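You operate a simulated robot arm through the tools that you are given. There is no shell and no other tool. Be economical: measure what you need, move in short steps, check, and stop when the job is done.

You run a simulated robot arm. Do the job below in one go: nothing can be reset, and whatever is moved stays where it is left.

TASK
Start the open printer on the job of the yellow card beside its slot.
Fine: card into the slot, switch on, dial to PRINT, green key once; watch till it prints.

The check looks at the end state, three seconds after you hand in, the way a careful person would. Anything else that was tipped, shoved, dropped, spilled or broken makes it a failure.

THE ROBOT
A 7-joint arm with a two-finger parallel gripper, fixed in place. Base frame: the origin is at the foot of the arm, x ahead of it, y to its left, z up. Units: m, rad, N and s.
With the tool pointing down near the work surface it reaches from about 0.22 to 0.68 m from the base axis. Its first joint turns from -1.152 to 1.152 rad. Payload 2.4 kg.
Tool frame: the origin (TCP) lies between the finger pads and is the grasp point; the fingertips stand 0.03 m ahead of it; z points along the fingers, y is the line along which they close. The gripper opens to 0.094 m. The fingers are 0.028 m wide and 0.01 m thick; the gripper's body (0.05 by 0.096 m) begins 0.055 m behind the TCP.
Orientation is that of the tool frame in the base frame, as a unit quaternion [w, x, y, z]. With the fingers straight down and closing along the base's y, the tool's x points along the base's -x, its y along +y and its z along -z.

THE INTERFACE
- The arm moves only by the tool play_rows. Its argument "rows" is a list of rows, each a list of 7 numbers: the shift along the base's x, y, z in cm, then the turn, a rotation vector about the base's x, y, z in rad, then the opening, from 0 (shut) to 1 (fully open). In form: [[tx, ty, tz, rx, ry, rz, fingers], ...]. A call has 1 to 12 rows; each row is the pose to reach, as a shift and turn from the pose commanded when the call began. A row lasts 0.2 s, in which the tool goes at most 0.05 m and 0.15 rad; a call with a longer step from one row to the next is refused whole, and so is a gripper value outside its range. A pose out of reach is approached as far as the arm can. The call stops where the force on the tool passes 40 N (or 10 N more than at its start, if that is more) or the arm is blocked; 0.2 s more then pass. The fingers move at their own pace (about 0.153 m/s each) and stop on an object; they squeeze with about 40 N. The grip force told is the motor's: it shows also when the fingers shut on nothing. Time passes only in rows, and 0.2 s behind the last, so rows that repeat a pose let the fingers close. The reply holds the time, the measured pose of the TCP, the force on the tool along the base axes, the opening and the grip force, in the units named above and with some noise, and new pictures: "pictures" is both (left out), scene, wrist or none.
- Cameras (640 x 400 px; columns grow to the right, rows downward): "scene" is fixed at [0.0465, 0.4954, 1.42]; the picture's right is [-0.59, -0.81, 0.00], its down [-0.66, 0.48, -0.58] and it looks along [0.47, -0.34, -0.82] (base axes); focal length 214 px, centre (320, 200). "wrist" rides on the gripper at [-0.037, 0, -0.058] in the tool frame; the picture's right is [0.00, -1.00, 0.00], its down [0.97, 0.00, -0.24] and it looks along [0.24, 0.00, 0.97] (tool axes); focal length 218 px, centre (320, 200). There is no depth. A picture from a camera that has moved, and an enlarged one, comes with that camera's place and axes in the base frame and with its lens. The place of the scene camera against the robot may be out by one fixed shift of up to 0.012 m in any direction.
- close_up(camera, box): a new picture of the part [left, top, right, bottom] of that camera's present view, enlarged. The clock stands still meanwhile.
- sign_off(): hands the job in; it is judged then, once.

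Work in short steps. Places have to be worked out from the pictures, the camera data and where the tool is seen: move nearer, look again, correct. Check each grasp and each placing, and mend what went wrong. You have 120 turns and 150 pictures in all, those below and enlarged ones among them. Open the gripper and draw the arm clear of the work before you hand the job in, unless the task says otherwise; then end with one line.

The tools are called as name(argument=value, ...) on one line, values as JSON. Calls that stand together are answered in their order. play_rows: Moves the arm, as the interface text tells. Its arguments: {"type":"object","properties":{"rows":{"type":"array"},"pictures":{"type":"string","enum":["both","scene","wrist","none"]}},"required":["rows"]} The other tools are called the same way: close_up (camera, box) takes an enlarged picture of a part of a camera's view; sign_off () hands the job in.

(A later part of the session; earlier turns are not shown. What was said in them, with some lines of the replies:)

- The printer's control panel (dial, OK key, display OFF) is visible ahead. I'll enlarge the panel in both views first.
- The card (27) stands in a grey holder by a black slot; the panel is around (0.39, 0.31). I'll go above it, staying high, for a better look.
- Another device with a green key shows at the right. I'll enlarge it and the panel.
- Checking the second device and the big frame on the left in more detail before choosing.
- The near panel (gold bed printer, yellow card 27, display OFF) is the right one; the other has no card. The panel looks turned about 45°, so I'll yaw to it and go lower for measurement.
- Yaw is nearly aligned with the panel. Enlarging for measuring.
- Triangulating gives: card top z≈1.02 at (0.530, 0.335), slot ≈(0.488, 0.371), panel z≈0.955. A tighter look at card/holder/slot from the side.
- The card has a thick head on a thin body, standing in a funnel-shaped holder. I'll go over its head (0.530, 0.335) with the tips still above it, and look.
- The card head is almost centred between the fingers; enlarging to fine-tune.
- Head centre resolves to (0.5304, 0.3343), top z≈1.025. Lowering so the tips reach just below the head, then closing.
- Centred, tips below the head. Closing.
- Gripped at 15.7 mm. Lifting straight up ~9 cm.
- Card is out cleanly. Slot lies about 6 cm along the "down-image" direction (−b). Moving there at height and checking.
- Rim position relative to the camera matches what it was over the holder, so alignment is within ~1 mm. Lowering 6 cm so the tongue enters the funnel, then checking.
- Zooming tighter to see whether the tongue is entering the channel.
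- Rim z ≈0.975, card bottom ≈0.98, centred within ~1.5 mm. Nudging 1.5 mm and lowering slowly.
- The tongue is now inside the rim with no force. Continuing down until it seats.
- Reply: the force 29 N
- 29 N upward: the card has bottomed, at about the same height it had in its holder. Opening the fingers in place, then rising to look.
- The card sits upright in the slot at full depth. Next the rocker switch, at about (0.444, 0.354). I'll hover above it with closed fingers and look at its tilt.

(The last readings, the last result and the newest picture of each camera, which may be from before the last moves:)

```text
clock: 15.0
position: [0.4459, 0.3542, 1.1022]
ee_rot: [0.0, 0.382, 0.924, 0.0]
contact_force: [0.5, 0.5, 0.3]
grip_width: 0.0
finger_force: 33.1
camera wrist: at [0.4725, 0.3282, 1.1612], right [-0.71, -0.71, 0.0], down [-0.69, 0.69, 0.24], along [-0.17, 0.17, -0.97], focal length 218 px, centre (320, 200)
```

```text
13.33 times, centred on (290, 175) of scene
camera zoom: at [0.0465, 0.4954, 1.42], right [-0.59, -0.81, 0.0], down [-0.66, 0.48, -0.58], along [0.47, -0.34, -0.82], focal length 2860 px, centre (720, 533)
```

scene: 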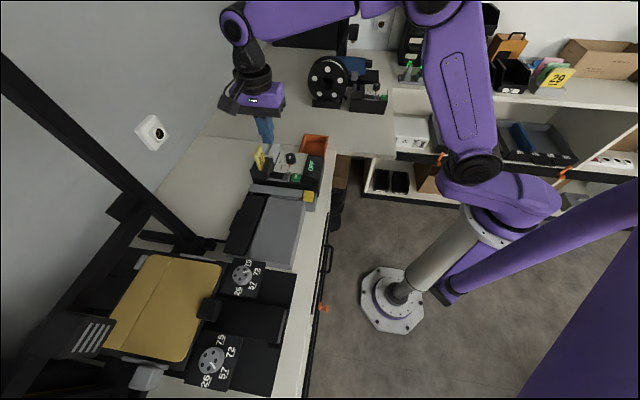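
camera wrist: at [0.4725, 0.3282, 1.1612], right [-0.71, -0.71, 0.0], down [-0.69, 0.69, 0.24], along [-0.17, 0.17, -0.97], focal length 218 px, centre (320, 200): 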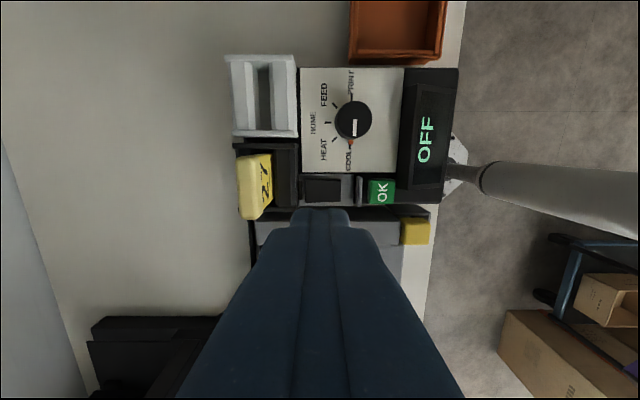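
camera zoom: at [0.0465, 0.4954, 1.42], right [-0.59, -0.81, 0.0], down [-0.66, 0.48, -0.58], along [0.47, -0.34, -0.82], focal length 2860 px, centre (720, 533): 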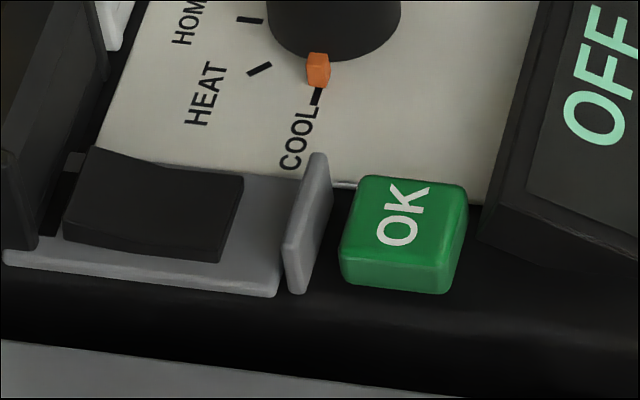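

The rocker's left end (slot side) stands up slightly, so that is the end to press. Rocker centre ≈(0.441, 0.355, 0.959). I'll set the closed tips over its left part and lower to just above.

play_rows(rows=[[0, 0.83, -3, 0, 0, 0, 0], [0, 0.83, -6, 0, 0, 0, 0], [0, 0.83, -8.5, 0, 0, 0, 0], [0, 0.83, -9.5, 0, 0, 0, 0], [0, 0.83, -9.5, 0, 0, 0, 0]])

close_up(camera="wrist", box=[220, 120, 420, 280])

close_up(camera="scene", box=[250, 140, 310, 190])

```text
clock: 16.2
position: [0.446, 0.362, 1.0093]
ee_rot: [0.0, 0.382, 0.924, 0.0]
contact_force: [0.0, 0.2, 0.7]
grip_width: 0.0002
finger_force: 32.6
camera wrist: at [0.4726, 0.3362, 1.0678], right [-0.71, -0.71, 0.0], down [-0.69, 0.69, 0.24], along [-0.17, 0.17, -0.97], focal length 218 px, centre (320, 200)
```

scene: 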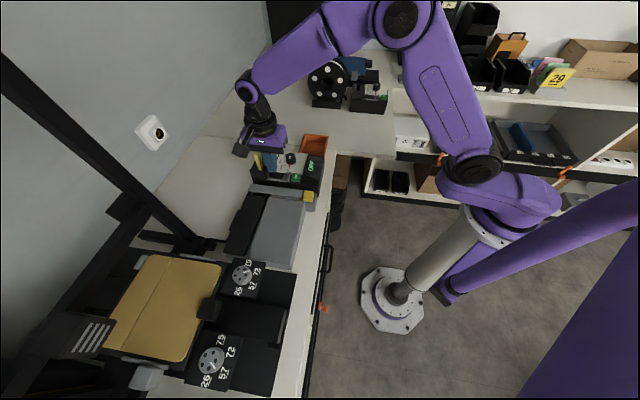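
wrist: 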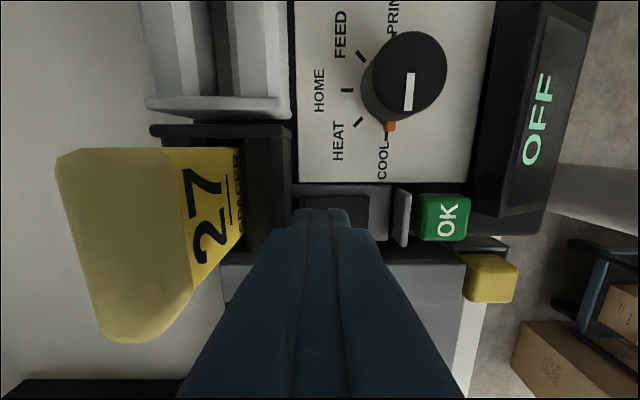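

```text
2.50 times, centred on (320, 200) of wrist
camera zoom: at [0.4726, 0.3362, 1.0678], right [-0.71, -0.71, 0.0], down [-0.69, 0.69, 0.24], along [-0.17, 0.17, -0.97], focal length 546 px, centre (320, 200)
```

zoom: 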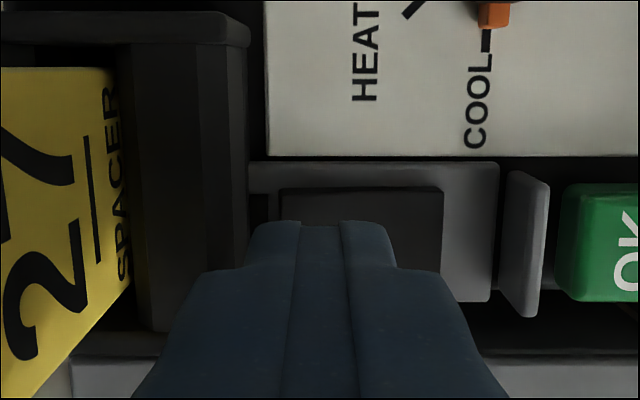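

```text
8.00 times, centred on (280, 165) of scene
camera zoom: at [0.0465, 0.4954, 1.42], right [-0.59, -0.81, 0.0], down [-0.66, 0.48, -0.58], along [0.47, -0.34, -0.82], focal length 1716 px, centre (640, 480)
```

zoom: 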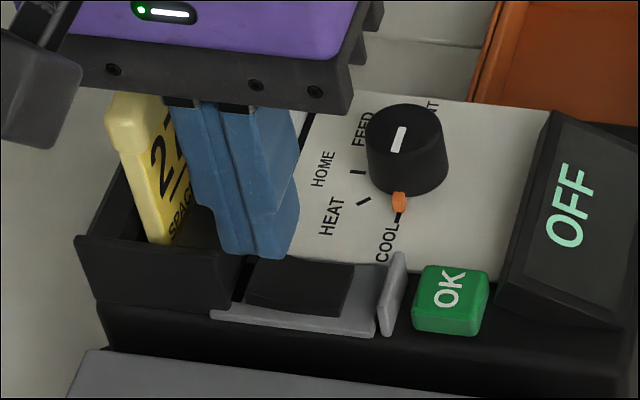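

Tips are over the rocker's left half with clearance both sides. Pressing slowly.

play_rows(rows=[[0, 0, -0.6, 0, 0, 0, 0], [0, 0, -1.0, 0, 0, 0, 0], [0, 0, -1.3, 0, 0, 0, 0], [0, 0, -1.6, 0, 0, 0, 0], [0, 0, -1.9, 0, 0, 0, 0], [0, 0, -2.1, 0, 0, 0, 0]])

close_up(camera="scene", box=[250, 140, 330, 200])

```text
clock: 17.6
position: [0.448, 0.3617, 0.9899]
ee_rot: [0.002, 0.381, 0.924, 0.003]
contact_force: [-4.1, -0.1, 32.2]
grip_width: 0.0
finger_force: 32.4
camera wrist: at [0.4728, 0.3362, 1.0488], right [-0.71, -0.71, -0.01], down [-0.69, 0.68, 0.24], along [-0.17, 0.17, -0.97], focal length 218 px, centre (320, 200)
```

scene: 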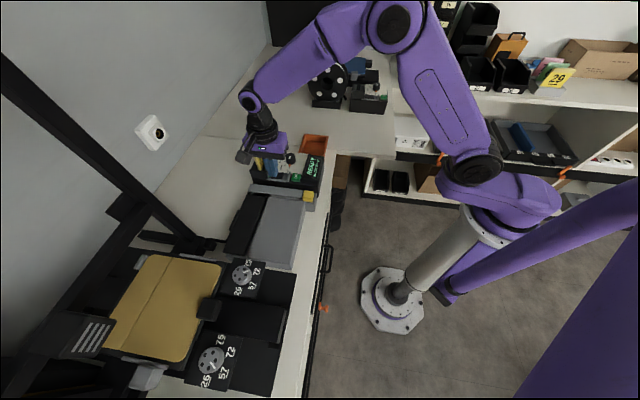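
wrist: 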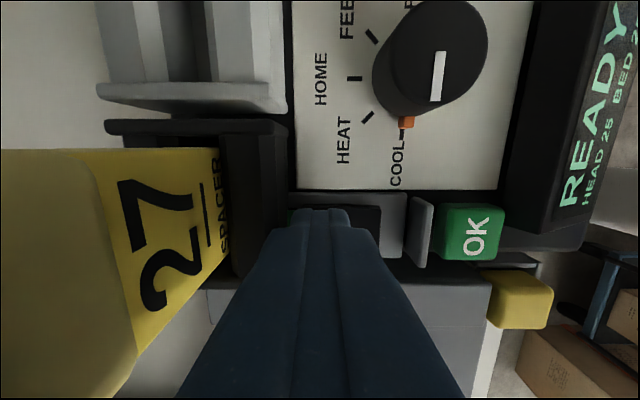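

```text
6.67 times, centred on (290, 170) of scene
camera zoom: at [0.0459, 0.495, 1.4202], right [-0.59, -0.81, 0.0], down [-0.66, 0.48, -0.58], along [0.47, -0.34, -0.82], focal length 1430 px, centre (520, 400)
```

zoom: 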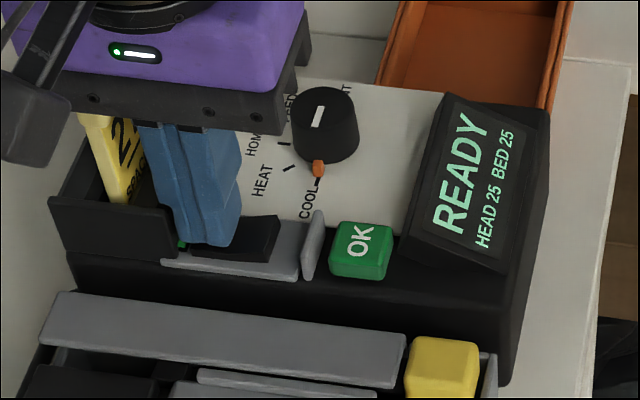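

Display now reads READY, HEAD 25 BED 25 — the printer is on. Rising and moving over the dial, which I place at (0.467, 0.2935).

play_rows(rows=[[0, 0, 3, 0, 0, 0, 0], [0, 0, 7, 0, 0, 0, 0], [0, 0, 11, 0, 0, 0, 0], [1, -3.4, 11, 0, 0, 0, 0.2], [2.1, -6.85, 11, 0, 0, 0, 0.6], [2.1, -6.85, 9, 0, 0, 0, 0.6], [2.1, -6.85, 9, 0, 0, 0, 0.6]])

close_up(camera="wrist", box=[240, 120, 400, 260])

close_up(camera="scene", box=[250, 140, 330, 200])

```text
clock: 19.2
position: [0.4682, 0.2938, 1.077]
ee_rot: [-0.001, 0.381, 0.924, 0.0]
contact_force: [0.1, -0.4, 0.2]
grip_width: 0.0563
finger_force: 0.1
camera wrist: at [0.4947, 0.2678, 1.1356], right [-0.71, -0.71, 0.0], down [-0.69, 0.69, 0.24], along [-0.17, 0.17, -0.97], focal length 218 px, centre (320, 200)
```

scene: 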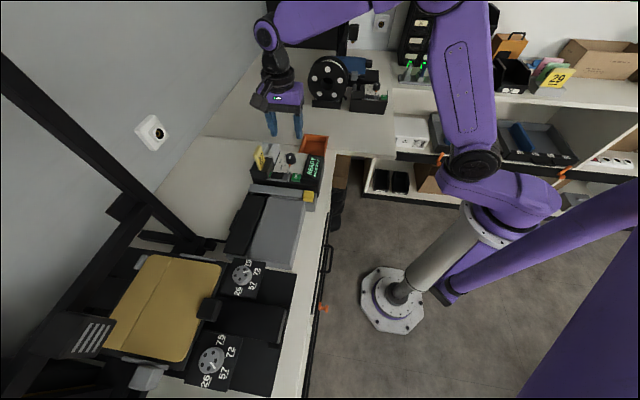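
wrist: 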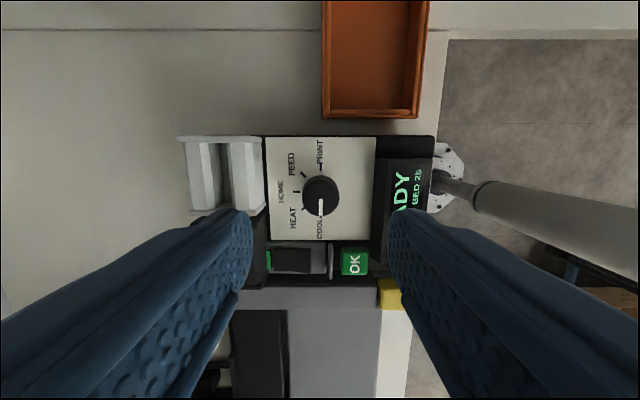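

```text
2.86 times, centred on (320, 190) of wrist
camera zoom: at [0.4947, 0.2678, 1.1356], right [-0.71, -0.71, 0.0], down [-0.69, 0.69, 0.24], along [-0.17, 0.17, -0.97], focal length 624 px, centre (320, 229)
```

zoom: 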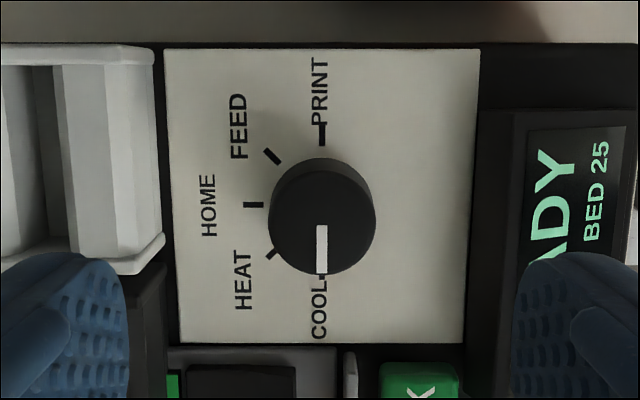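

```text
6.67 times, centred on (290, 170) of scene
camera zoom: at [0.0465, 0.4954, 1.42], right [-0.59, -0.81, 0.0], down [-0.66, 0.48, -0.58], along [0.47, -0.34, -0.82], focal length 1430 px, centre (520, 400)
```

zoom: 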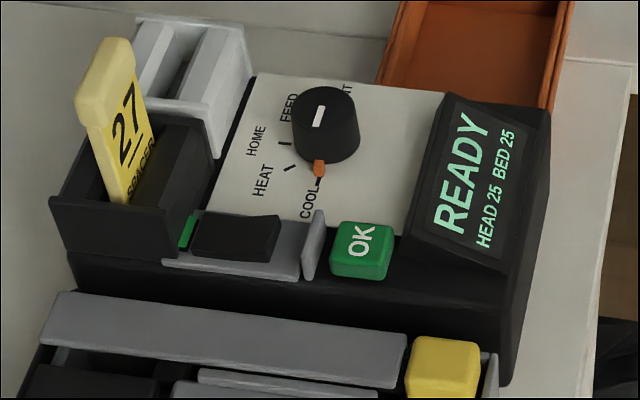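

Knob is centred (⌀ 28 mm, top ≈0.977). Lowering around it with 47 mm opening and gripping.

play_rows(rows=[[0, 0, -3, 0, 0, 0, 0.5], [0, 0, -6, 0, 0, 0, 0.5], [0, 0, -7.8, 0, 0, 0, 0.5], [0, 0, -8.3, 0, 0, 0, 0.5], [0, 0, -8.3, 0, 0, 0, 0.35], [0, 0, -8.3, 0, 0, 0, 0.2], [0, 0, -8.3, 0, 0, 0, 0.1], [0, 0, -8.3, 0, 0, 0, 0.1]])

close_up(camera="scene", box=[250, 140, 330, 200])

```text
clock: 21.0
position: [0.4667, 0.2928, 0.9939]
ee_rot: [0.0, 0.383, 0.924, -0.001]
contact_force: [-13.6, -11.1, 0.1]
grip_width: 0.0297
finger_force: 44.4
camera wrist: at [0.4944, 0.2678, 1.0534], right [-0.71, -0.71, 0.0], down [-0.69, 0.69, 0.24], along [-0.17, 0.17, -0.97], focal length 218 px, centre (320, 200)
```

scene: 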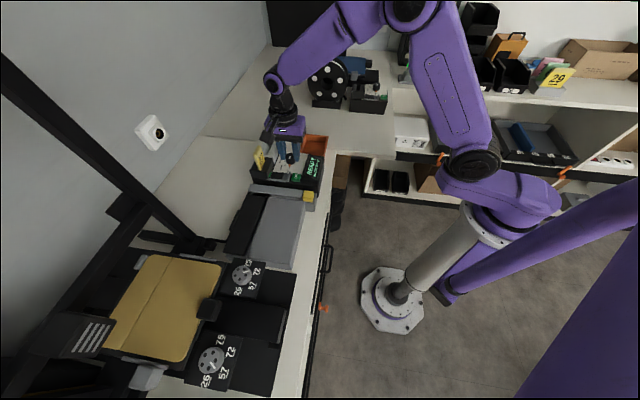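
wrist: 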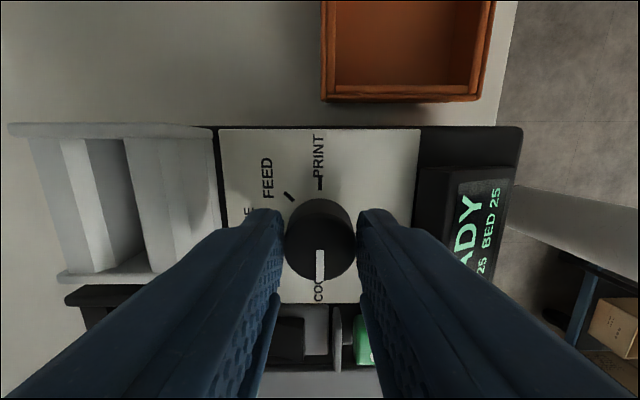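

```text
6.67 times, centred on (290, 170) of scene
camera zoom: at [0.0461, 0.4951, 1.4202], right [-0.59, -0.81, 0.0], down [-0.66, 0.48, -0.58], along [0.47, -0.34, -0.82], focal length 1430 px, centre (520, 400)
```

zoom: 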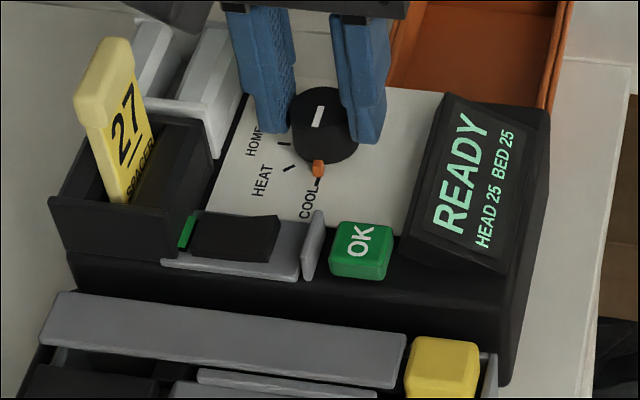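

Gripped; a ~1 mm sideways load, so I shift that along and turn clockwise (from above) about 88°.

play_rows(rows=[[-0.07, -0.07, 0, 0, 0, -0.12, 0.1], [-0.07, -0.07, 0, 0, 0, -0.26, 0.1], [-0.07, -0.07, 0, 0, 0, -0.4, 0.1], [-0.07, -0.07, 0, 0, 0, -0.54, 0.1], [-0.07, -0.07, 0, 0, 0, -0.68, 0.1], [-0.07, -0.07, 0, 0, 0, -0.82, 0.1], [-0.07, -0.07, 0, 0, 0, -0.96, 0.1], [-0.07, -0.07, 0, 0, 0, -1.1, 0.1], [-0.07, -0.07, 0, 0, 0, -1.24, 0.1], [-0.07, -0.07, 0, 0, 0, -1.38, 0.1], [-0.07, -0.07, 0, 0, 0, -1.52, 0.1], [-0.07, -0.07, 0, 0, 0, -1.57, 0.1]])

close_up(camera="scene", box=[250, 140, 330, 200])

```text
clock: 23.6
position: [0.4662, 0.2924, 0.9949]
ee_rot: [0.0, 0.924, 0.383, 0.002]
contact_force: [-2.0, -2.5, 17.3]
grip_width: 0.0299
finger_force: 44.9
camera wrist: at [0.4405, 0.2673, 1.0533], right [-0.71, 0.71, 0.0], down [0.69, 0.69, 0.24], along [0.17, 0.17, -0.97], focal length 218 px, centre (320, 200)
```

scene: 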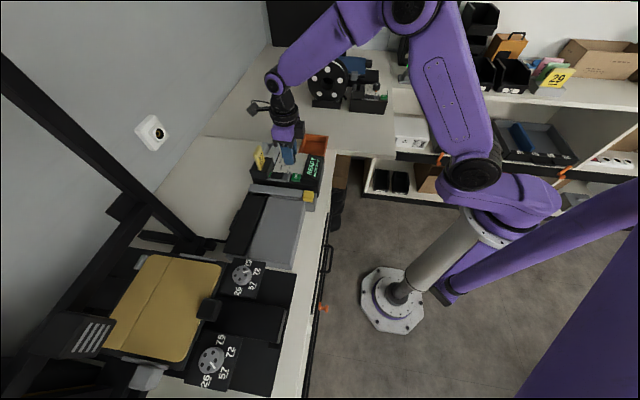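
wrist: 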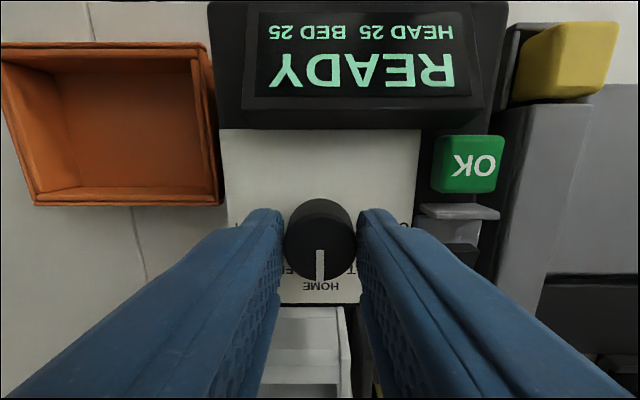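

```text
6.67 times, centred on (290, 170) of scene
camera zoom: at [0.0461, 0.4952, 1.4201], right [-0.59, -0.81, 0.0], down [-0.66, 0.48, -0.58], along [0.47, -0.34, -0.82], focal length 1430 px, centre (520, 400)
```

zoom: 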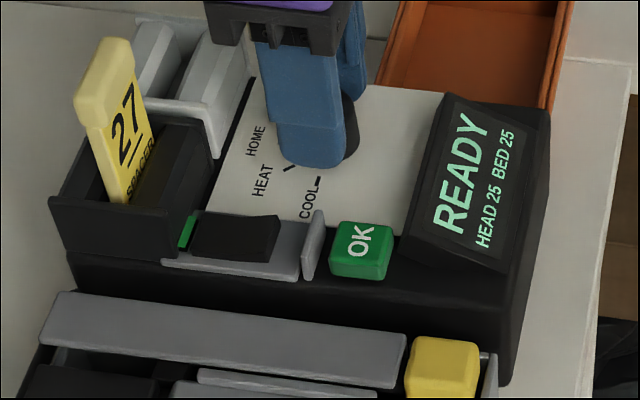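

The knob follows; it points at HOME now. Continuing the other 90°, with a 1 mm rise to relieve the vertical load.

play_rows(rows=[[0, 0, 0.1, 0, 0, -0.12, 0.1], [0, 0, 0.1, 0, 0, -0.26, 0.1], [0, 0, 0.1, 0, 0, -0.4, 0.1], [0, 0, 0.1, 0, 0, -0.54, 0.1], [0, 0, 0.1, 0, 0, -0.68, 0.1], [0, 0, 0.1, 0, 0, -0.82, 0.1], [0, 0, 0.1, 0, 0, -0.96, 0.1], [0, 0, 0.1, 0, 0, -1.1, 0.1], [0, 0, 0.1, 0, 0, -1.24, 0.1], [0, 0, 0.1, 0, 0, -1.38, 0.1], [0, 0, 0.1, 0, 0, -1.52, 0.1], [0, 0, 0.1, 0, 0, -1.57, 0.1]])

close_up(camera="scene", box=[250, 140, 330, 200])

```text
clock: 24.2
position: [0.4675, 0.2939, 0.995]
ee_rot: [0.007, 0.956, 0.293, -0.004]
contact_force: [-1.1, -4.7, 4.9]
grip_width: 0.0297
finger_force: 45.0
stopped in row 2: the force on the tool passed its limit (the readings are from after the stop); the commanded pose is now the measured one
camera wrist: at [0.4372, 0.2748, 1.0534], right [-0.56, 0.83, -0.01], down [0.8, 0.55, 0.23], along [0.2, 0.12, -0.97], focal length 218 px, centre (320, 200)
```

scene: 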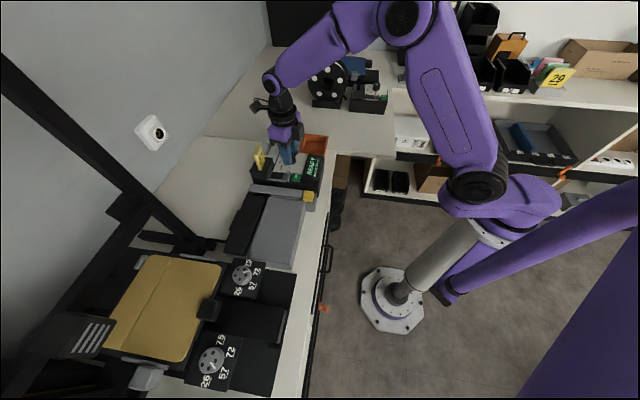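
wrist: 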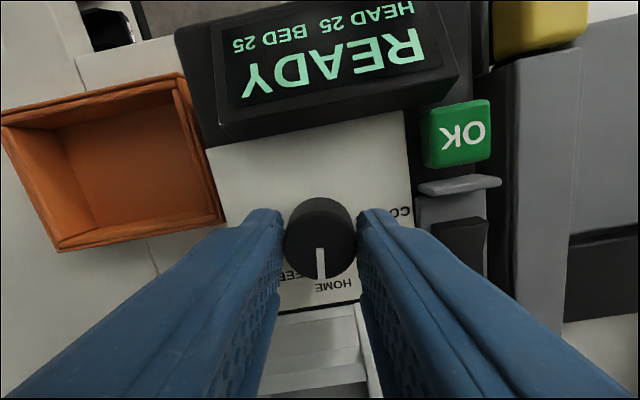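

```text
6.67 times, centred on (290, 170) of scene
camera zoom: at [0.0464, 0.4952, 1.4201], right [-0.59, -0.81, 0.0], down [-0.66, 0.48, -0.58], along [0.47, -0.34, -0.82], focal length 1430 px, centre (520, 400)
```

zoom: 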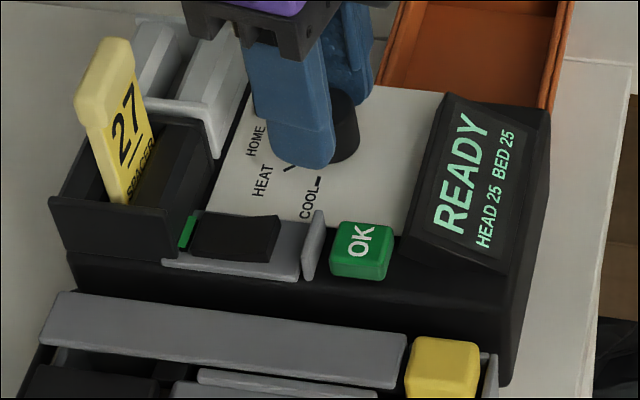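

The turn stalled at about −146° yaw, probably a wrist limit. I'll release, rise, and rotate back 180° to regrasp the same way.

play_rows(rows=[[0, 0, 0, 0, 0, 0, 0.3], [0, 0, 0, 0, 0, 0, 0.5], [0, 0, 3, 0, 0, 0, 0.5], [0, 0, 6, 0, 0, 0, 0.5], [0, 0, 6, 0, 0, 0.14, 0.5], [0, 0, 6, 0, 0, 0.28, 0.5], [0, 0, 6, 0, 0, 0.42, 0.5], [0, 0, 6, 0, 0, 0.56, 0.5], [0, 0, 6, 0, 0, 0.7, 0.5], [0, 0, 6, 0, 0, 0.84, 0.5], [0, 0, 6, 0, 0, 0.98, 0.5], [0, 0, 6, 0, 0, 1.12, 0.5]], pictures="scene")

close_up(camera="scene", box=[250, 140, 330, 200])

```text
clock: 26.8
position: [0.4675, 0.2956, 1.0532]
ee_rot: [0.007, 0.652, 0.758, 0.0]
contact_force: [0.2, -0.6, -0.2]
grip_width: 0.0471
finger_force: 0.1
```

scene: 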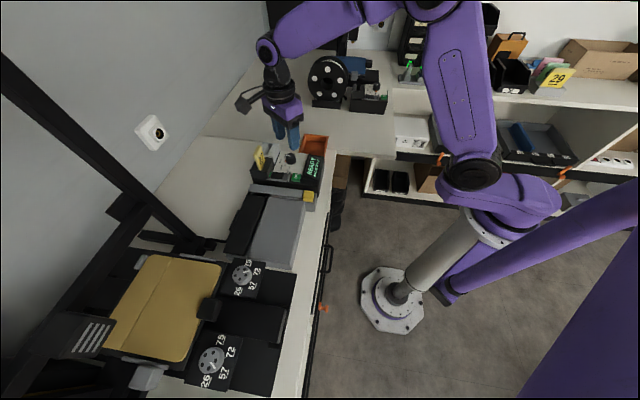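

```text
6.67 times, centred on (290, 170) of scene
camera zoom: at [0.0465, 0.4954, 1.42], right [-0.59, -0.81, 0.0], down [-0.66, 0.48, -0.58], along [0.47, -0.34, -0.82], focal length 1430 px, centre (520, 400)
```

zoom: 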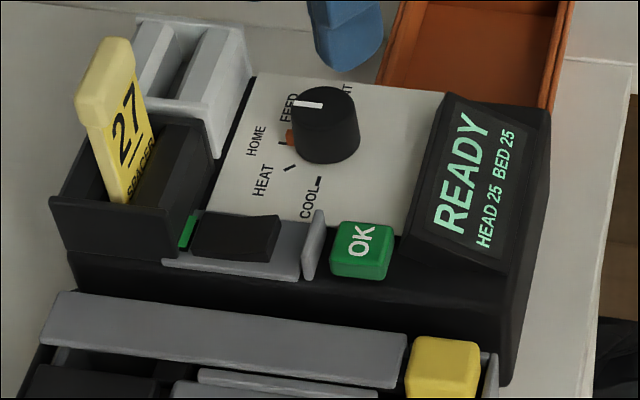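

Knob's pointer is at HOME. Continuing to rotate back to about yaw +20° for the regrasp.

play_rows(rows=[[0, 0, 0, 0, 0, 0.147, 0.5], [0, 0, 0, 0, 0, 0.294, 0.5], [0, 0, 0, 0, 0, 0.441, 0.5], [0, 0, 0, 0, 0, 0.588, 0.5], [0, 0, 0, 0, 0, 0.735, 0.5], [0, 0, 0, 0, 0, 0.882, 0.5], [0, 0, 0, 0, 0, 1.029, 0.5], [0, 0, 0, 0, 0, 1.176, 0.5], [0, 0, 0, 0, 0, 1.323, 0.5], [0, 0, 0, 0, 0, 1.47, 0.5], [0, 0, 0, 0, 0, 1.617, 0.5], [0, 0, 0, 0, 0, 1.764, 0.5]])

close_up(camera="wrist", box=[240, 120, 400, 260])

```text
clock: 29.4
position: [0.467, 0.2951, 1.0549]
ee_rot: [0.004, -0.17, 0.985, 0.006]
contact_force: [0.3, -0.6, -0.1]
grip_width: 0.0471
finger_force: 0.0
camera wrist: at [0.5021, 0.3071, 1.1131], right [0.34, -0.94, -0.01], down [-0.92, -0.33, 0.23], along [-0.22, -0.07, -0.97], focal length 218 px, centre (320, 200)
```

scene: 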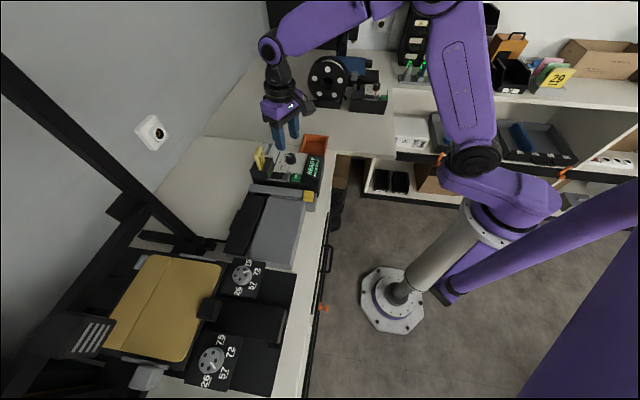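
wrist: 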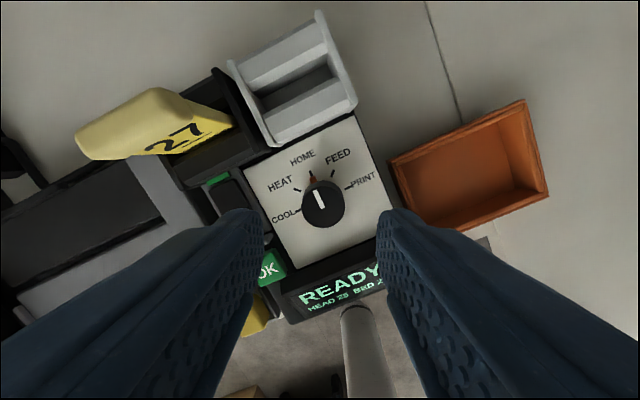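

```text
2.86 times, centred on (320, 190) of wrist
camera zoom: at [0.5021, 0.3071, 1.1131], right [0.34, -0.94, -0.01], down [-0.92, -0.33, 0.23], along [-0.22, -0.07, -0.97], focal length 624 px, centre (320, 229)
```

zoom: 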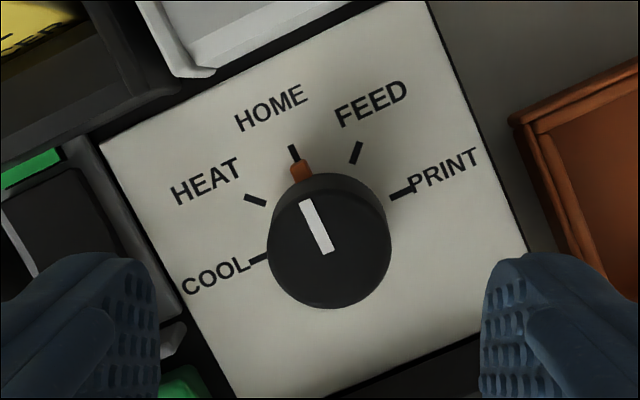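

Pointer is on HOME side; knob is ~2 mm off tool centre. Correcting, lowering, and gripping again.

play_rows(rows=[[0.05, -0.18, -2.5, 0, 0, 0, 0.44], [0.05, -0.18, -5, 0, 0, 0, 0.44], [0.05, -0.18, -6, 0, 0, 0, 0.44], [0.05, -0.18, -6, 0, 0, 0, 0.3], [0.05, -0.18, -6, 0, 0, 0, 0.1], [0.05, -0.18, -6, 0, 0, 0, 0.1]], pictures="wrist")

```text
clock: 30.8
position: [0.467, 0.2941, 0.9924]
ee_rot: [0.004, -0.169, 0.986, 0.006]
contact_force: [-0.2, -4.3, 1.5]
grip_width: 0.0297
finger_force: 44.7
camera wrist: at [0.5024, 0.3057, 1.0518], right [0.33, -0.94, -0.01], down [-0.92, -0.33, 0.23], along [-0.22, -0.07, -0.97], focal length 218 px, centre (320, 200)
```

wrist: 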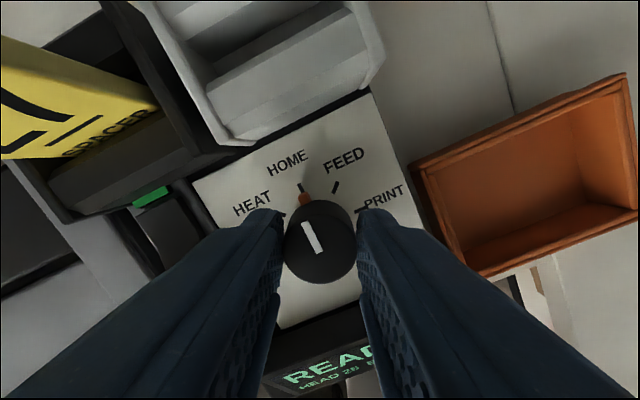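

Regripped with little side load. Turning the remaining 90° clockwise.

play_rows(rows=[[0, 0, 0.05, 0, 0, -0.12, 0.1], [0, 0, 0.05, 0, 0, -0.26, 0.1], [0, 0, 0.05, 0, 0, -0.4, 0.1], [0, 0, 0.05, 0, 0, -0.54, 0.1], [0, 0, 0.05, 0, 0, -0.68, 0.1], [0, 0, 0.05, 0, 0, -0.82, 0.1], [0, 0, 0.05, 0, 0, -0.96, 0.1], [0, 0, 0.05, 0, 0, -1.1, 0.1], [0, 0, 0.05, 0, 0, -1.24, 0.1], [0, 0, 0.05, 0, 0, -1.38, 0.1], [0, 0, 0.05, 0, 0, -1.5, 0.1], [0, 0, 0.05, 0, 0, -1.58, 0.1]])

```text
clock: 33.4
position: [0.4672, 0.2924, 0.9951]
ee_rot: [0.007, 0.58, 0.815, -0.001]
contact_force: [-5.0, -2.4, -20.0]
grip_width: 0.0298
finger_force: 45.1
camera wrist: at [0.4788, 0.2595, 1.0536], right [-0.95, -0.33, -0.01], down [-0.32, 0.92, 0.23], along [-0.07, 0.22, -0.97], focal length 218 px, centre (320, 200)
```

scene: 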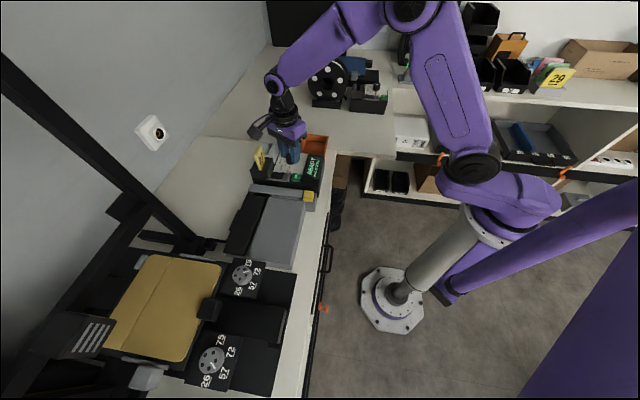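
wrist: 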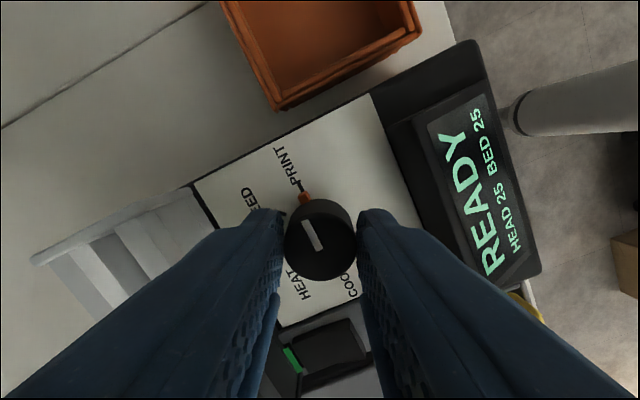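

The orange pointer is at the PRINT tick. Releasing, rising and turning back square to the panel to check.

play_rows(rows=[[0, 0, -0.1, 0, 0, 0, 0.3], [0, 0, -0.1, 0, 0, 0, 0.45], [0, 0, 3, 0, 0, 0, 0.45], [0, 0, 6, 0, 0, 0, 0.45], [0, 0, 9, 0, 0, 0.14, 0.45], [0, 0, 10, 0, 0, 0.28, 0.45], [0, 0, 10, 0, 0, 0.42, 0.3], [0, 0, 10, 0, 0, 0.453, 0], [0, 0, 10, 0, 0, 0.453, 0]])

close_up(camera="wrist", box=[240, 100, 440, 260])

```text
clock: 35.4
position: [0.4681, 0.2949, 1.0948]
ee_rot: [0.007, 0.384, 0.924, 0.003]
contact_force: [0.3, -0.6, -0.2]
grip_width: 0.0
finger_force: 32.9
camera wrist: at [0.4928, 0.2689, 1.1541], right [-0.71, -0.71, -0.01], down [-0.69, 0.69, 0.23], along [-0.15, 0.17, -0.97], focal length 218 px, centre (320, 200)
```

scene: 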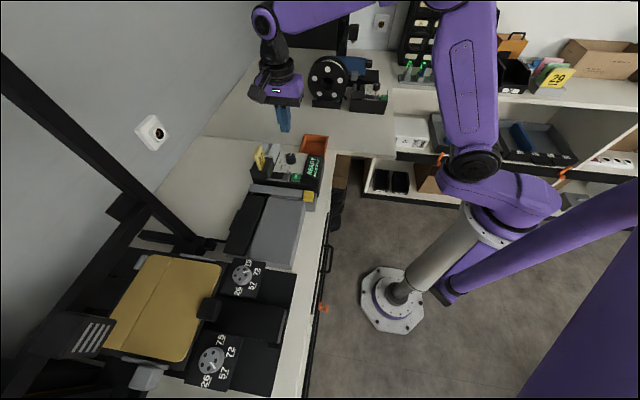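
wrist: 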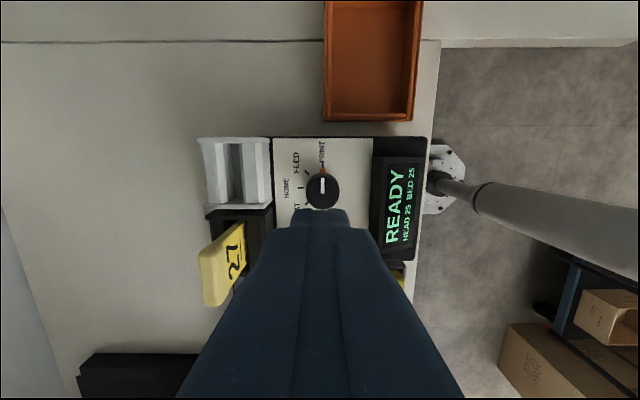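

```text
2.50 times, centred on (340, 180) of wrist
camera zoom: at [0.4928, 0.2689, 1.1541], right [-0.71, -0.71, -0.01], down [-0.69, 0.69, 0.23], along [-0.15, 0.17, -0.97], focal length 546 px, centre (270, 250)
```

zoom: 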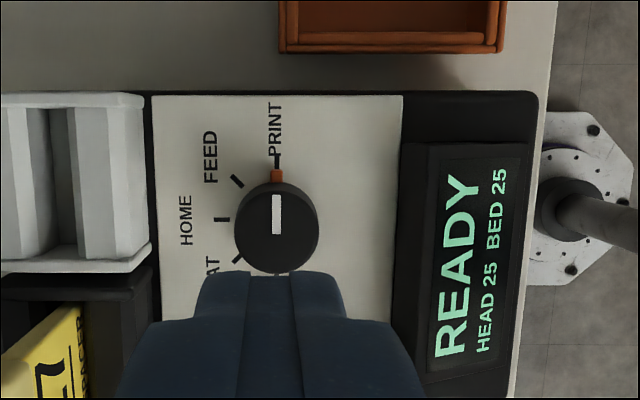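

Dial is on PRINT. Next the green key at (0.4035, 0.3173), top z≈0.962: moving over it with closed fingers and lowering to ~2 cm above.

play_rows(rows=[[-2.2, 0.8, 0, 0, 0, 0, 0], [-4.4, 1.6, 0, 0, 0, 0, 0], [-6.4, 2.35, 0, 0, 0, 0, 0], [-6.4, 2.35, -4, 0, 0, 0, 0], [-6.4, 2.35, -8, 0, 0, 0, 0], [-6.4, 2.35, -8, 0, 0, 0, 0]])

close_up(camera="wrist", box=[240, 140, 400, 260])

close_up(camera="scene", box=[260, 140, 340, 200])

```text
clock: 36.8
position: [0.4045, 0.3167, 1.0165]
ee_rot: [0.007, 0.383, 0.924, 0.003]
contact_force: [-0.3, -0.3, 0.4]
grip_width: 0.0
finger_force: 32.9
camera wrist: at [0.4293, 0.2907, 1.0752], right [-0.71, -0.71, -0.01], down [-0.69, 0.69, 0.23], along [-0.15, 0.17, -0.97], focal length 218 px, centre (320, 200)
```

scene: 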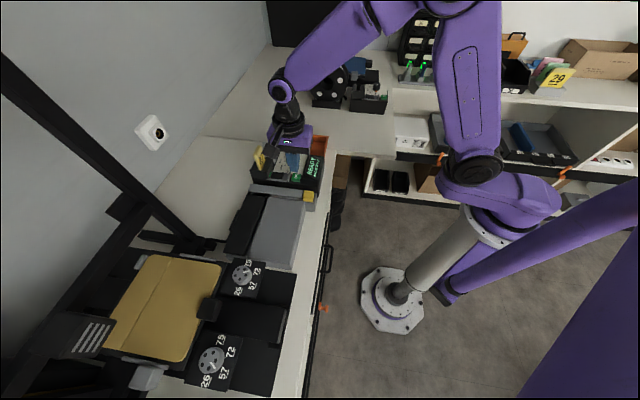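
wrist: 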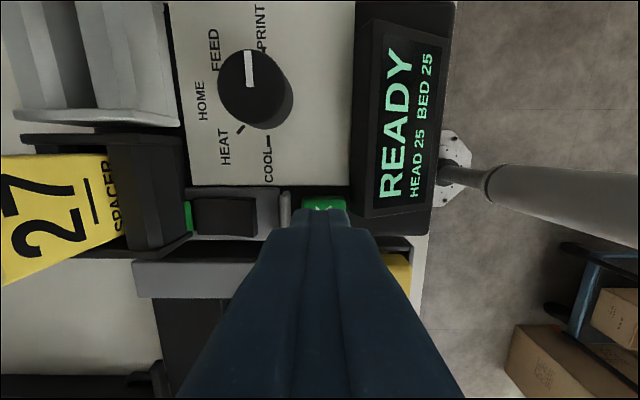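

```text
3.33 times, centred on (320, 200) of wrist
camera zoom: at [0.4293, 0.2907, 1.0752], right [-0.71, -0.71, -0.01], down [-0.69, 0.69, 0.23], along [-0.15, 0.17, -0.97], focal length 728 px, centre (320, 200)
```

zoom: 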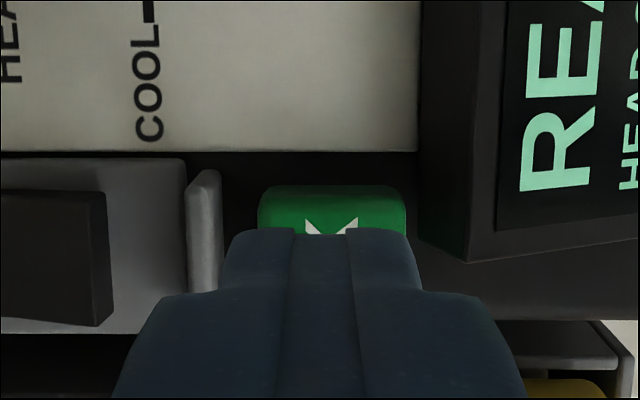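

```text
6.67 times, centred on (300, 170) of scene
camera zoom: at [0.0465, 0.4954, 1.42], right [-0.59, -0.81, 0.0], down [-0.66, 0.48, -0.58], along [0.47, -0.34, -0.82], focal length 1430 px, centre (453, 400)
```

zoom: 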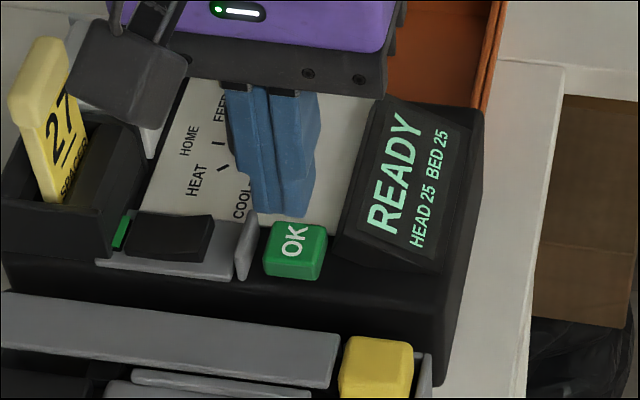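

Tips are over the key with clearance to guard and bezel. Pressing once to a few mm and returning in the same motion.

play_rows(rows=[[-0.04, -0.04, -1.2, 0, 0, 0, 0], [-0.04, -0.04, -2.0, 0, 0, 0, 0], [-0.04, -0.04, -2.4, 0, 0, 0, 0], [-0.04, -0.04, -2.7, 0, 0, 0, 0], [-0.04, -0.04, -2.9, 0, 0, 0, 0], [-0.04, -0.04, -2.9, 0, 0, 0, 0]])

```text
clock: 38.2
position: [0.4041, 0.3165, 0.9877]
ee_rot: [0.01, 0.384, 0.923, 0.005]
contact_force: [4.7, -1.1, 13.1]
grip_width: 0.0
finger_force: 33.0
camera wrist: at [0.4295, 0.2907, 1.0452], right [-0.71, -0.71, -0.01], down [-0.69, 0.69, 0.23], along [-0.15, 0.17, -0.97], focal length 218 px, centre (320, 200)
```

scene: 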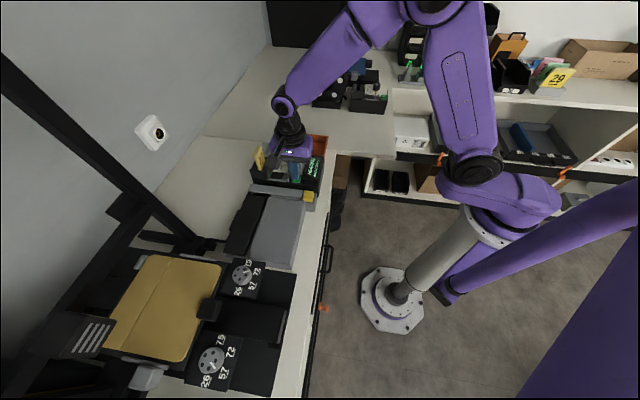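
wrist: 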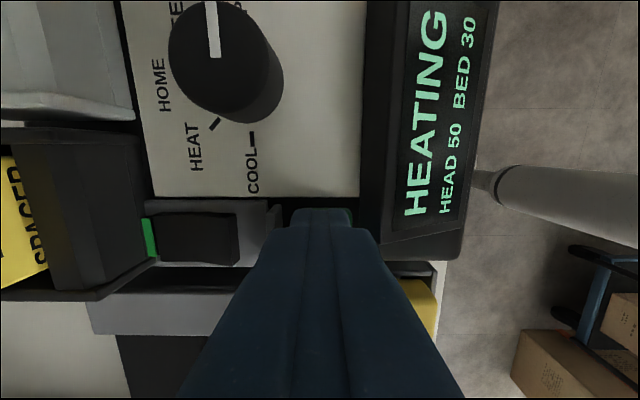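

The display shows HEATING — the press took. Lifting straight off and drawing clear, opening the gripper high up.

play_rows(rows=[[0, 0, 3, 0, 0, 0, 0], [0, 0, 7, 0, 0, 0, 0], [0, 0, 11, 0, 0, 0, 0], [0, 0, 15, 0, 0, 0, 0], [0, 0, 19, 0, 0, 0, 0], [0, 0, 23, 0, 0, 0, 0.4], [0, -4, 26, 0, 0, 0, 1], [-1, -8, 26, 0, 0, 0, 1], [-2, -12, 26, 0, 0, 0, 1], [-2, -12, 26, 0, 0, 0, 1]])

close_up(camera="scene", box=[240, 135, 340, 210])

```text
clock: 40.4
position: [0.3823, 0.1948, 1.2472]
ee_rot: [0.008, 0.383, 0.924, 0.002]
contact_force: [-0.3, 0.1, 0.4]
grip_width: 0.094
finger_force: 0.1
camera wrist: at [0.4071, 0.169, 1.3053], right [-0.71, -0.71, -0.01], down [-0.69, 0.69, 0.23], along [-0.15, 0.17, -0.97], focal length 218 px, centre (320, 200)
```

scene: 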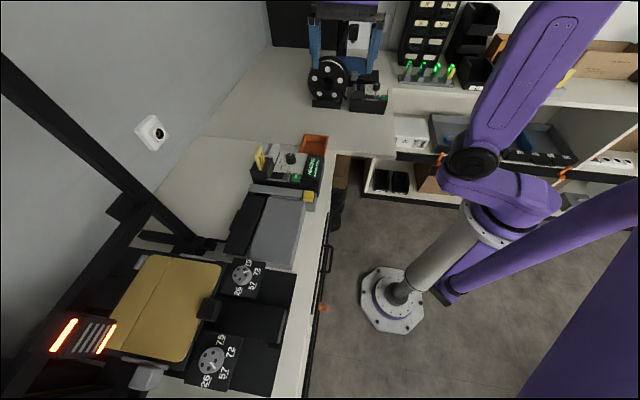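
wrist: 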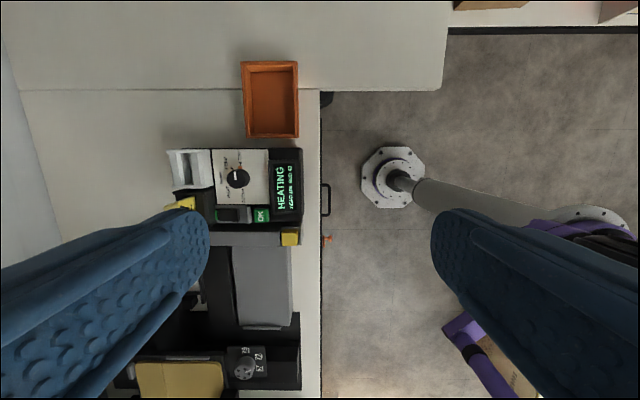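

```text
5.33 times, centred on (290, 172) of scene
camera zoom: at [0.0465, 0.4954, 1.42], right [-0.59, -0.81, 0.0], down [-0.66, 0.48, -0.58], along [0.47, -0.34, -0.82], focal length 1144 px, centre (480, 347)
```

zoom: 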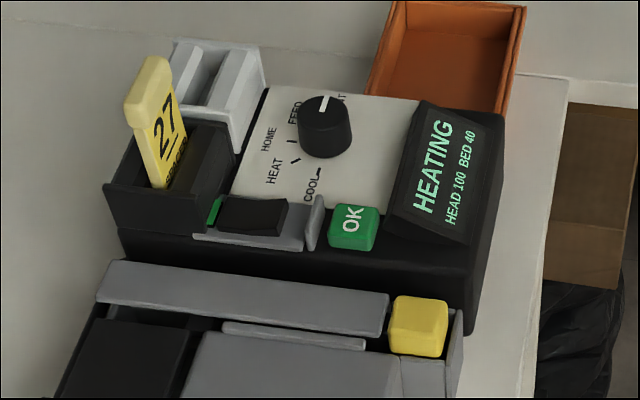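

The left printer's head glows; HEAD 100 BED 40 and rising. Waiting with the arm clear until it prints.

play_rows(rows=[[0, 0, 0, 0, 0, 0, 1], [0, 0, 0, 0, 0, 0, 1], [0, 0, 0, 0, 0, 0, 1], [0, 0, 0, 0, 0, 0, 1], [0, 0, 0, 0, 0, 0, 1], [0, 0, 0, 0, 0, 0, 1], [0, 0, 0, 0, 0, 0, 1], [0, 0, 0, 0, 0, 0, 1], [0, 0, 0, 0, 0, 0, 1], [0, 0, 0, 0, 0, 0, 1], [0, 0, 0, 0, 0, 0, 1], [0, 0, 0, 0, 0, 0, 1]], pictures="none")

play_rows(rows=[[0, 0, 0, 0, 0, 0, 1], [0, 0, 0, 0, 0, 0, 1], [0, 0, 0, 0, 0, 0, 1], [0, 0, 0, 0, 0, 0, 1], [0, 0, 0, 0, 0, 0, 1], [0, 0, 0, 0, 0, 0, 1], [0, 0, 0, 0, 0, 0, 1], [0, 0, 0, 0, 0, 0, 1], [0, 0, 0, 0, 0, 0, 1], [0, 0, 0, 0, 0, 0, 1], [0, 0, 0, 0, 0, 0, 1], [0, 0, 0, 0, 0, 0, 1]], pictures="scene")

close_up(camera="scene", box=[240, 135, 340, 210])

```text
clock: 43.0
position: [0.3815, 0.1951, 1.2471]
ee_rot: [0.007, 0.383, 0.924, 0.004]
contact_force: [-0.2, 0.2, 0.6]
grip_width: 0.094
finger_force: 0.1
```

```text
clock: 45.6
position: [0.3815, 0.1953, 1.2474]
ee_rot: [0.007, 0.384, 0.923, 0.003]
contact_force: [0.8, 0.0, -0.1]
grip_width: 0.0942
finger_force: 0.0
```

scene: 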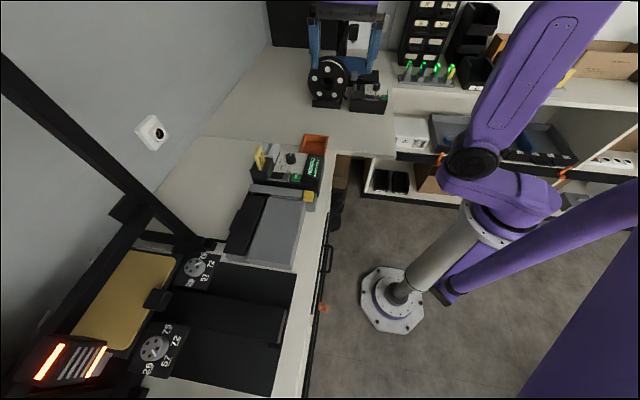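

```text
5.33 times, centred on (290, 172) of scene
camera zoom: at [0.0465, 0.4954, 1.42], right [-0.59, -0.81, 0.0], down [-0.66, 0.48, -0.58], along [0.47, -0.34, -0.82], focal length 1144 px, centre (480, 347)
```

zoom: 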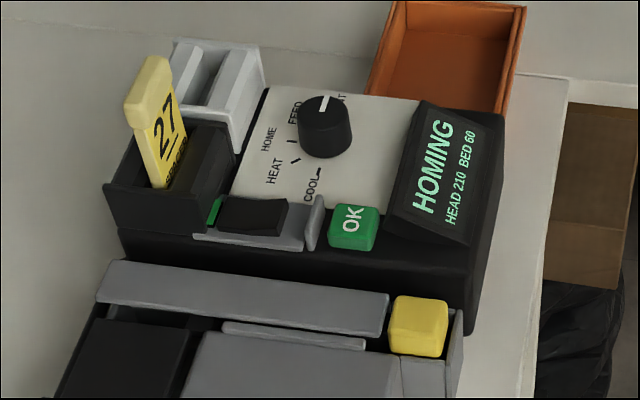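

Heated (210/60), now HOMING with the bed moving. Waiting further.

play_rows(rows=[[0, 0, 0, 0, 0, 0, 1], [0, 0, 0, 0, 0, 0, 1], [0, 0, 0, 0, 0, 0, 1], [0, 0, 0, 0, 0, 0, 1], [0, 0, 0, 0, 0, 0, 1], [0, 0, 0, 0, 0, 0, 1], [0, 0, 0, 0, 0, 0, 1], [0, 0, 0, 0, 0, 0, 1], [0, 0, 0, 0, 0, 0, 1], [0, 0, 0, 0, 0, 0, 1], [0, 0, 0, 0, 0, 0, 1], [0, 0, 0, 0, 0, 0, 1]], pictures="scene")

close_up(camera="scene", box=[240, 135, 340, 210])

```text
clock: 48.2
position: [0.381, 0.1938, 1.2463]
ee_rot: [0.007, 0.384, 0.923, 0.003]
contact_force: [0.7, 0.2, 0.6]
grip_width: 0.094
finger_force: 0.2
```

scene: 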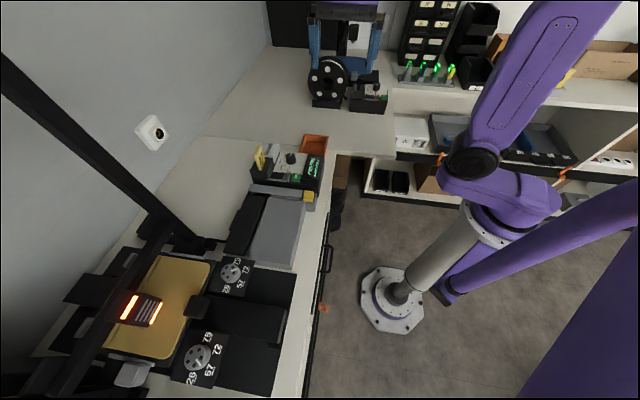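

```text
5.33 times, centred on (290, 172) of scene
camera zoom: at [0.0465, 0.4954, 1.42], right [-0.59, -0.81, 0.0], down [-0.66, 0.48, -0.58], along [0.47, -0.34, -0.82], focal length 1144 px, centre (480, 347)
```

zoom: 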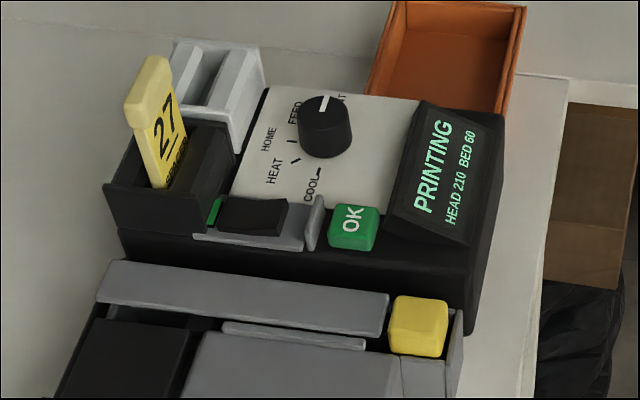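

PRINTING is shown and the head is over the bed. One more look to be sure it goes on stably.

play_rows(rows=[[0, 0, 0, 0, 0, 0, 1], [0, 0, 0, 0, 0, 0, 1], [0, 0, 0, 0, 0, 0, 1], [0, 0, 0, 0, 0, 0, 1], [0, 0, 0, 0, 0, 0, 1], [0, 0, 0, 0, 0, 0, 1], [0, 0, 0, 0, 0, 0, 1], [0, 0, 0, 0, 0, 0, 1], [0, 0, 0, 0, 0, 0, 1], [0, 0, 0, 0, 0, 0, 1]], pictures="none")

close_up(camera="scene", box=[20, 135, 340, 400])

```text
clock: 50.4
position: [0.3822, 0.195, 1.2464]
ee_rot: [0.008, 0.383, 0.924, 0.004]
contact_force: [-0.9, 0.5, 0.2]
grip_width: 0.0943
finger_force: 0.0
```

```text
1.51 times, centred on (180, 268) of scene
camera zoom: at [0.0465, 0.4954, 1.42], right [-0.59, -0.81, 0.0], down [-0.66, 0.48, -0.58], along [0.47, -0.34, -0.82], focal length 324 px, centre (531, 98)
```

zoom: 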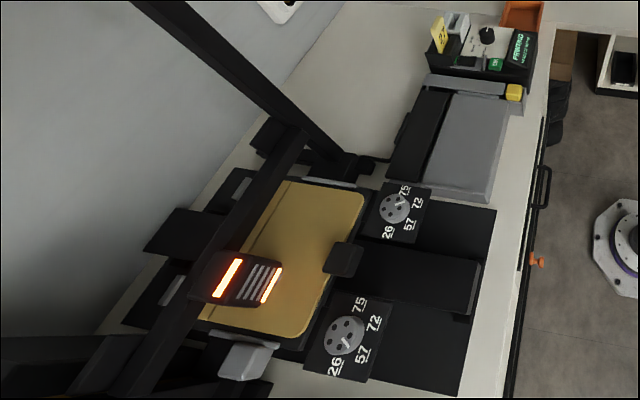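

The printer is printing, the arm is clear and the gripper open; handing in.

sign_off()

```text
The job is handed in.
```

The open printer is running job 27: the yellow card is in its slot, the switch is on, the dial is at PRINT, and the green key was pressed once. The display reads PRINTING.
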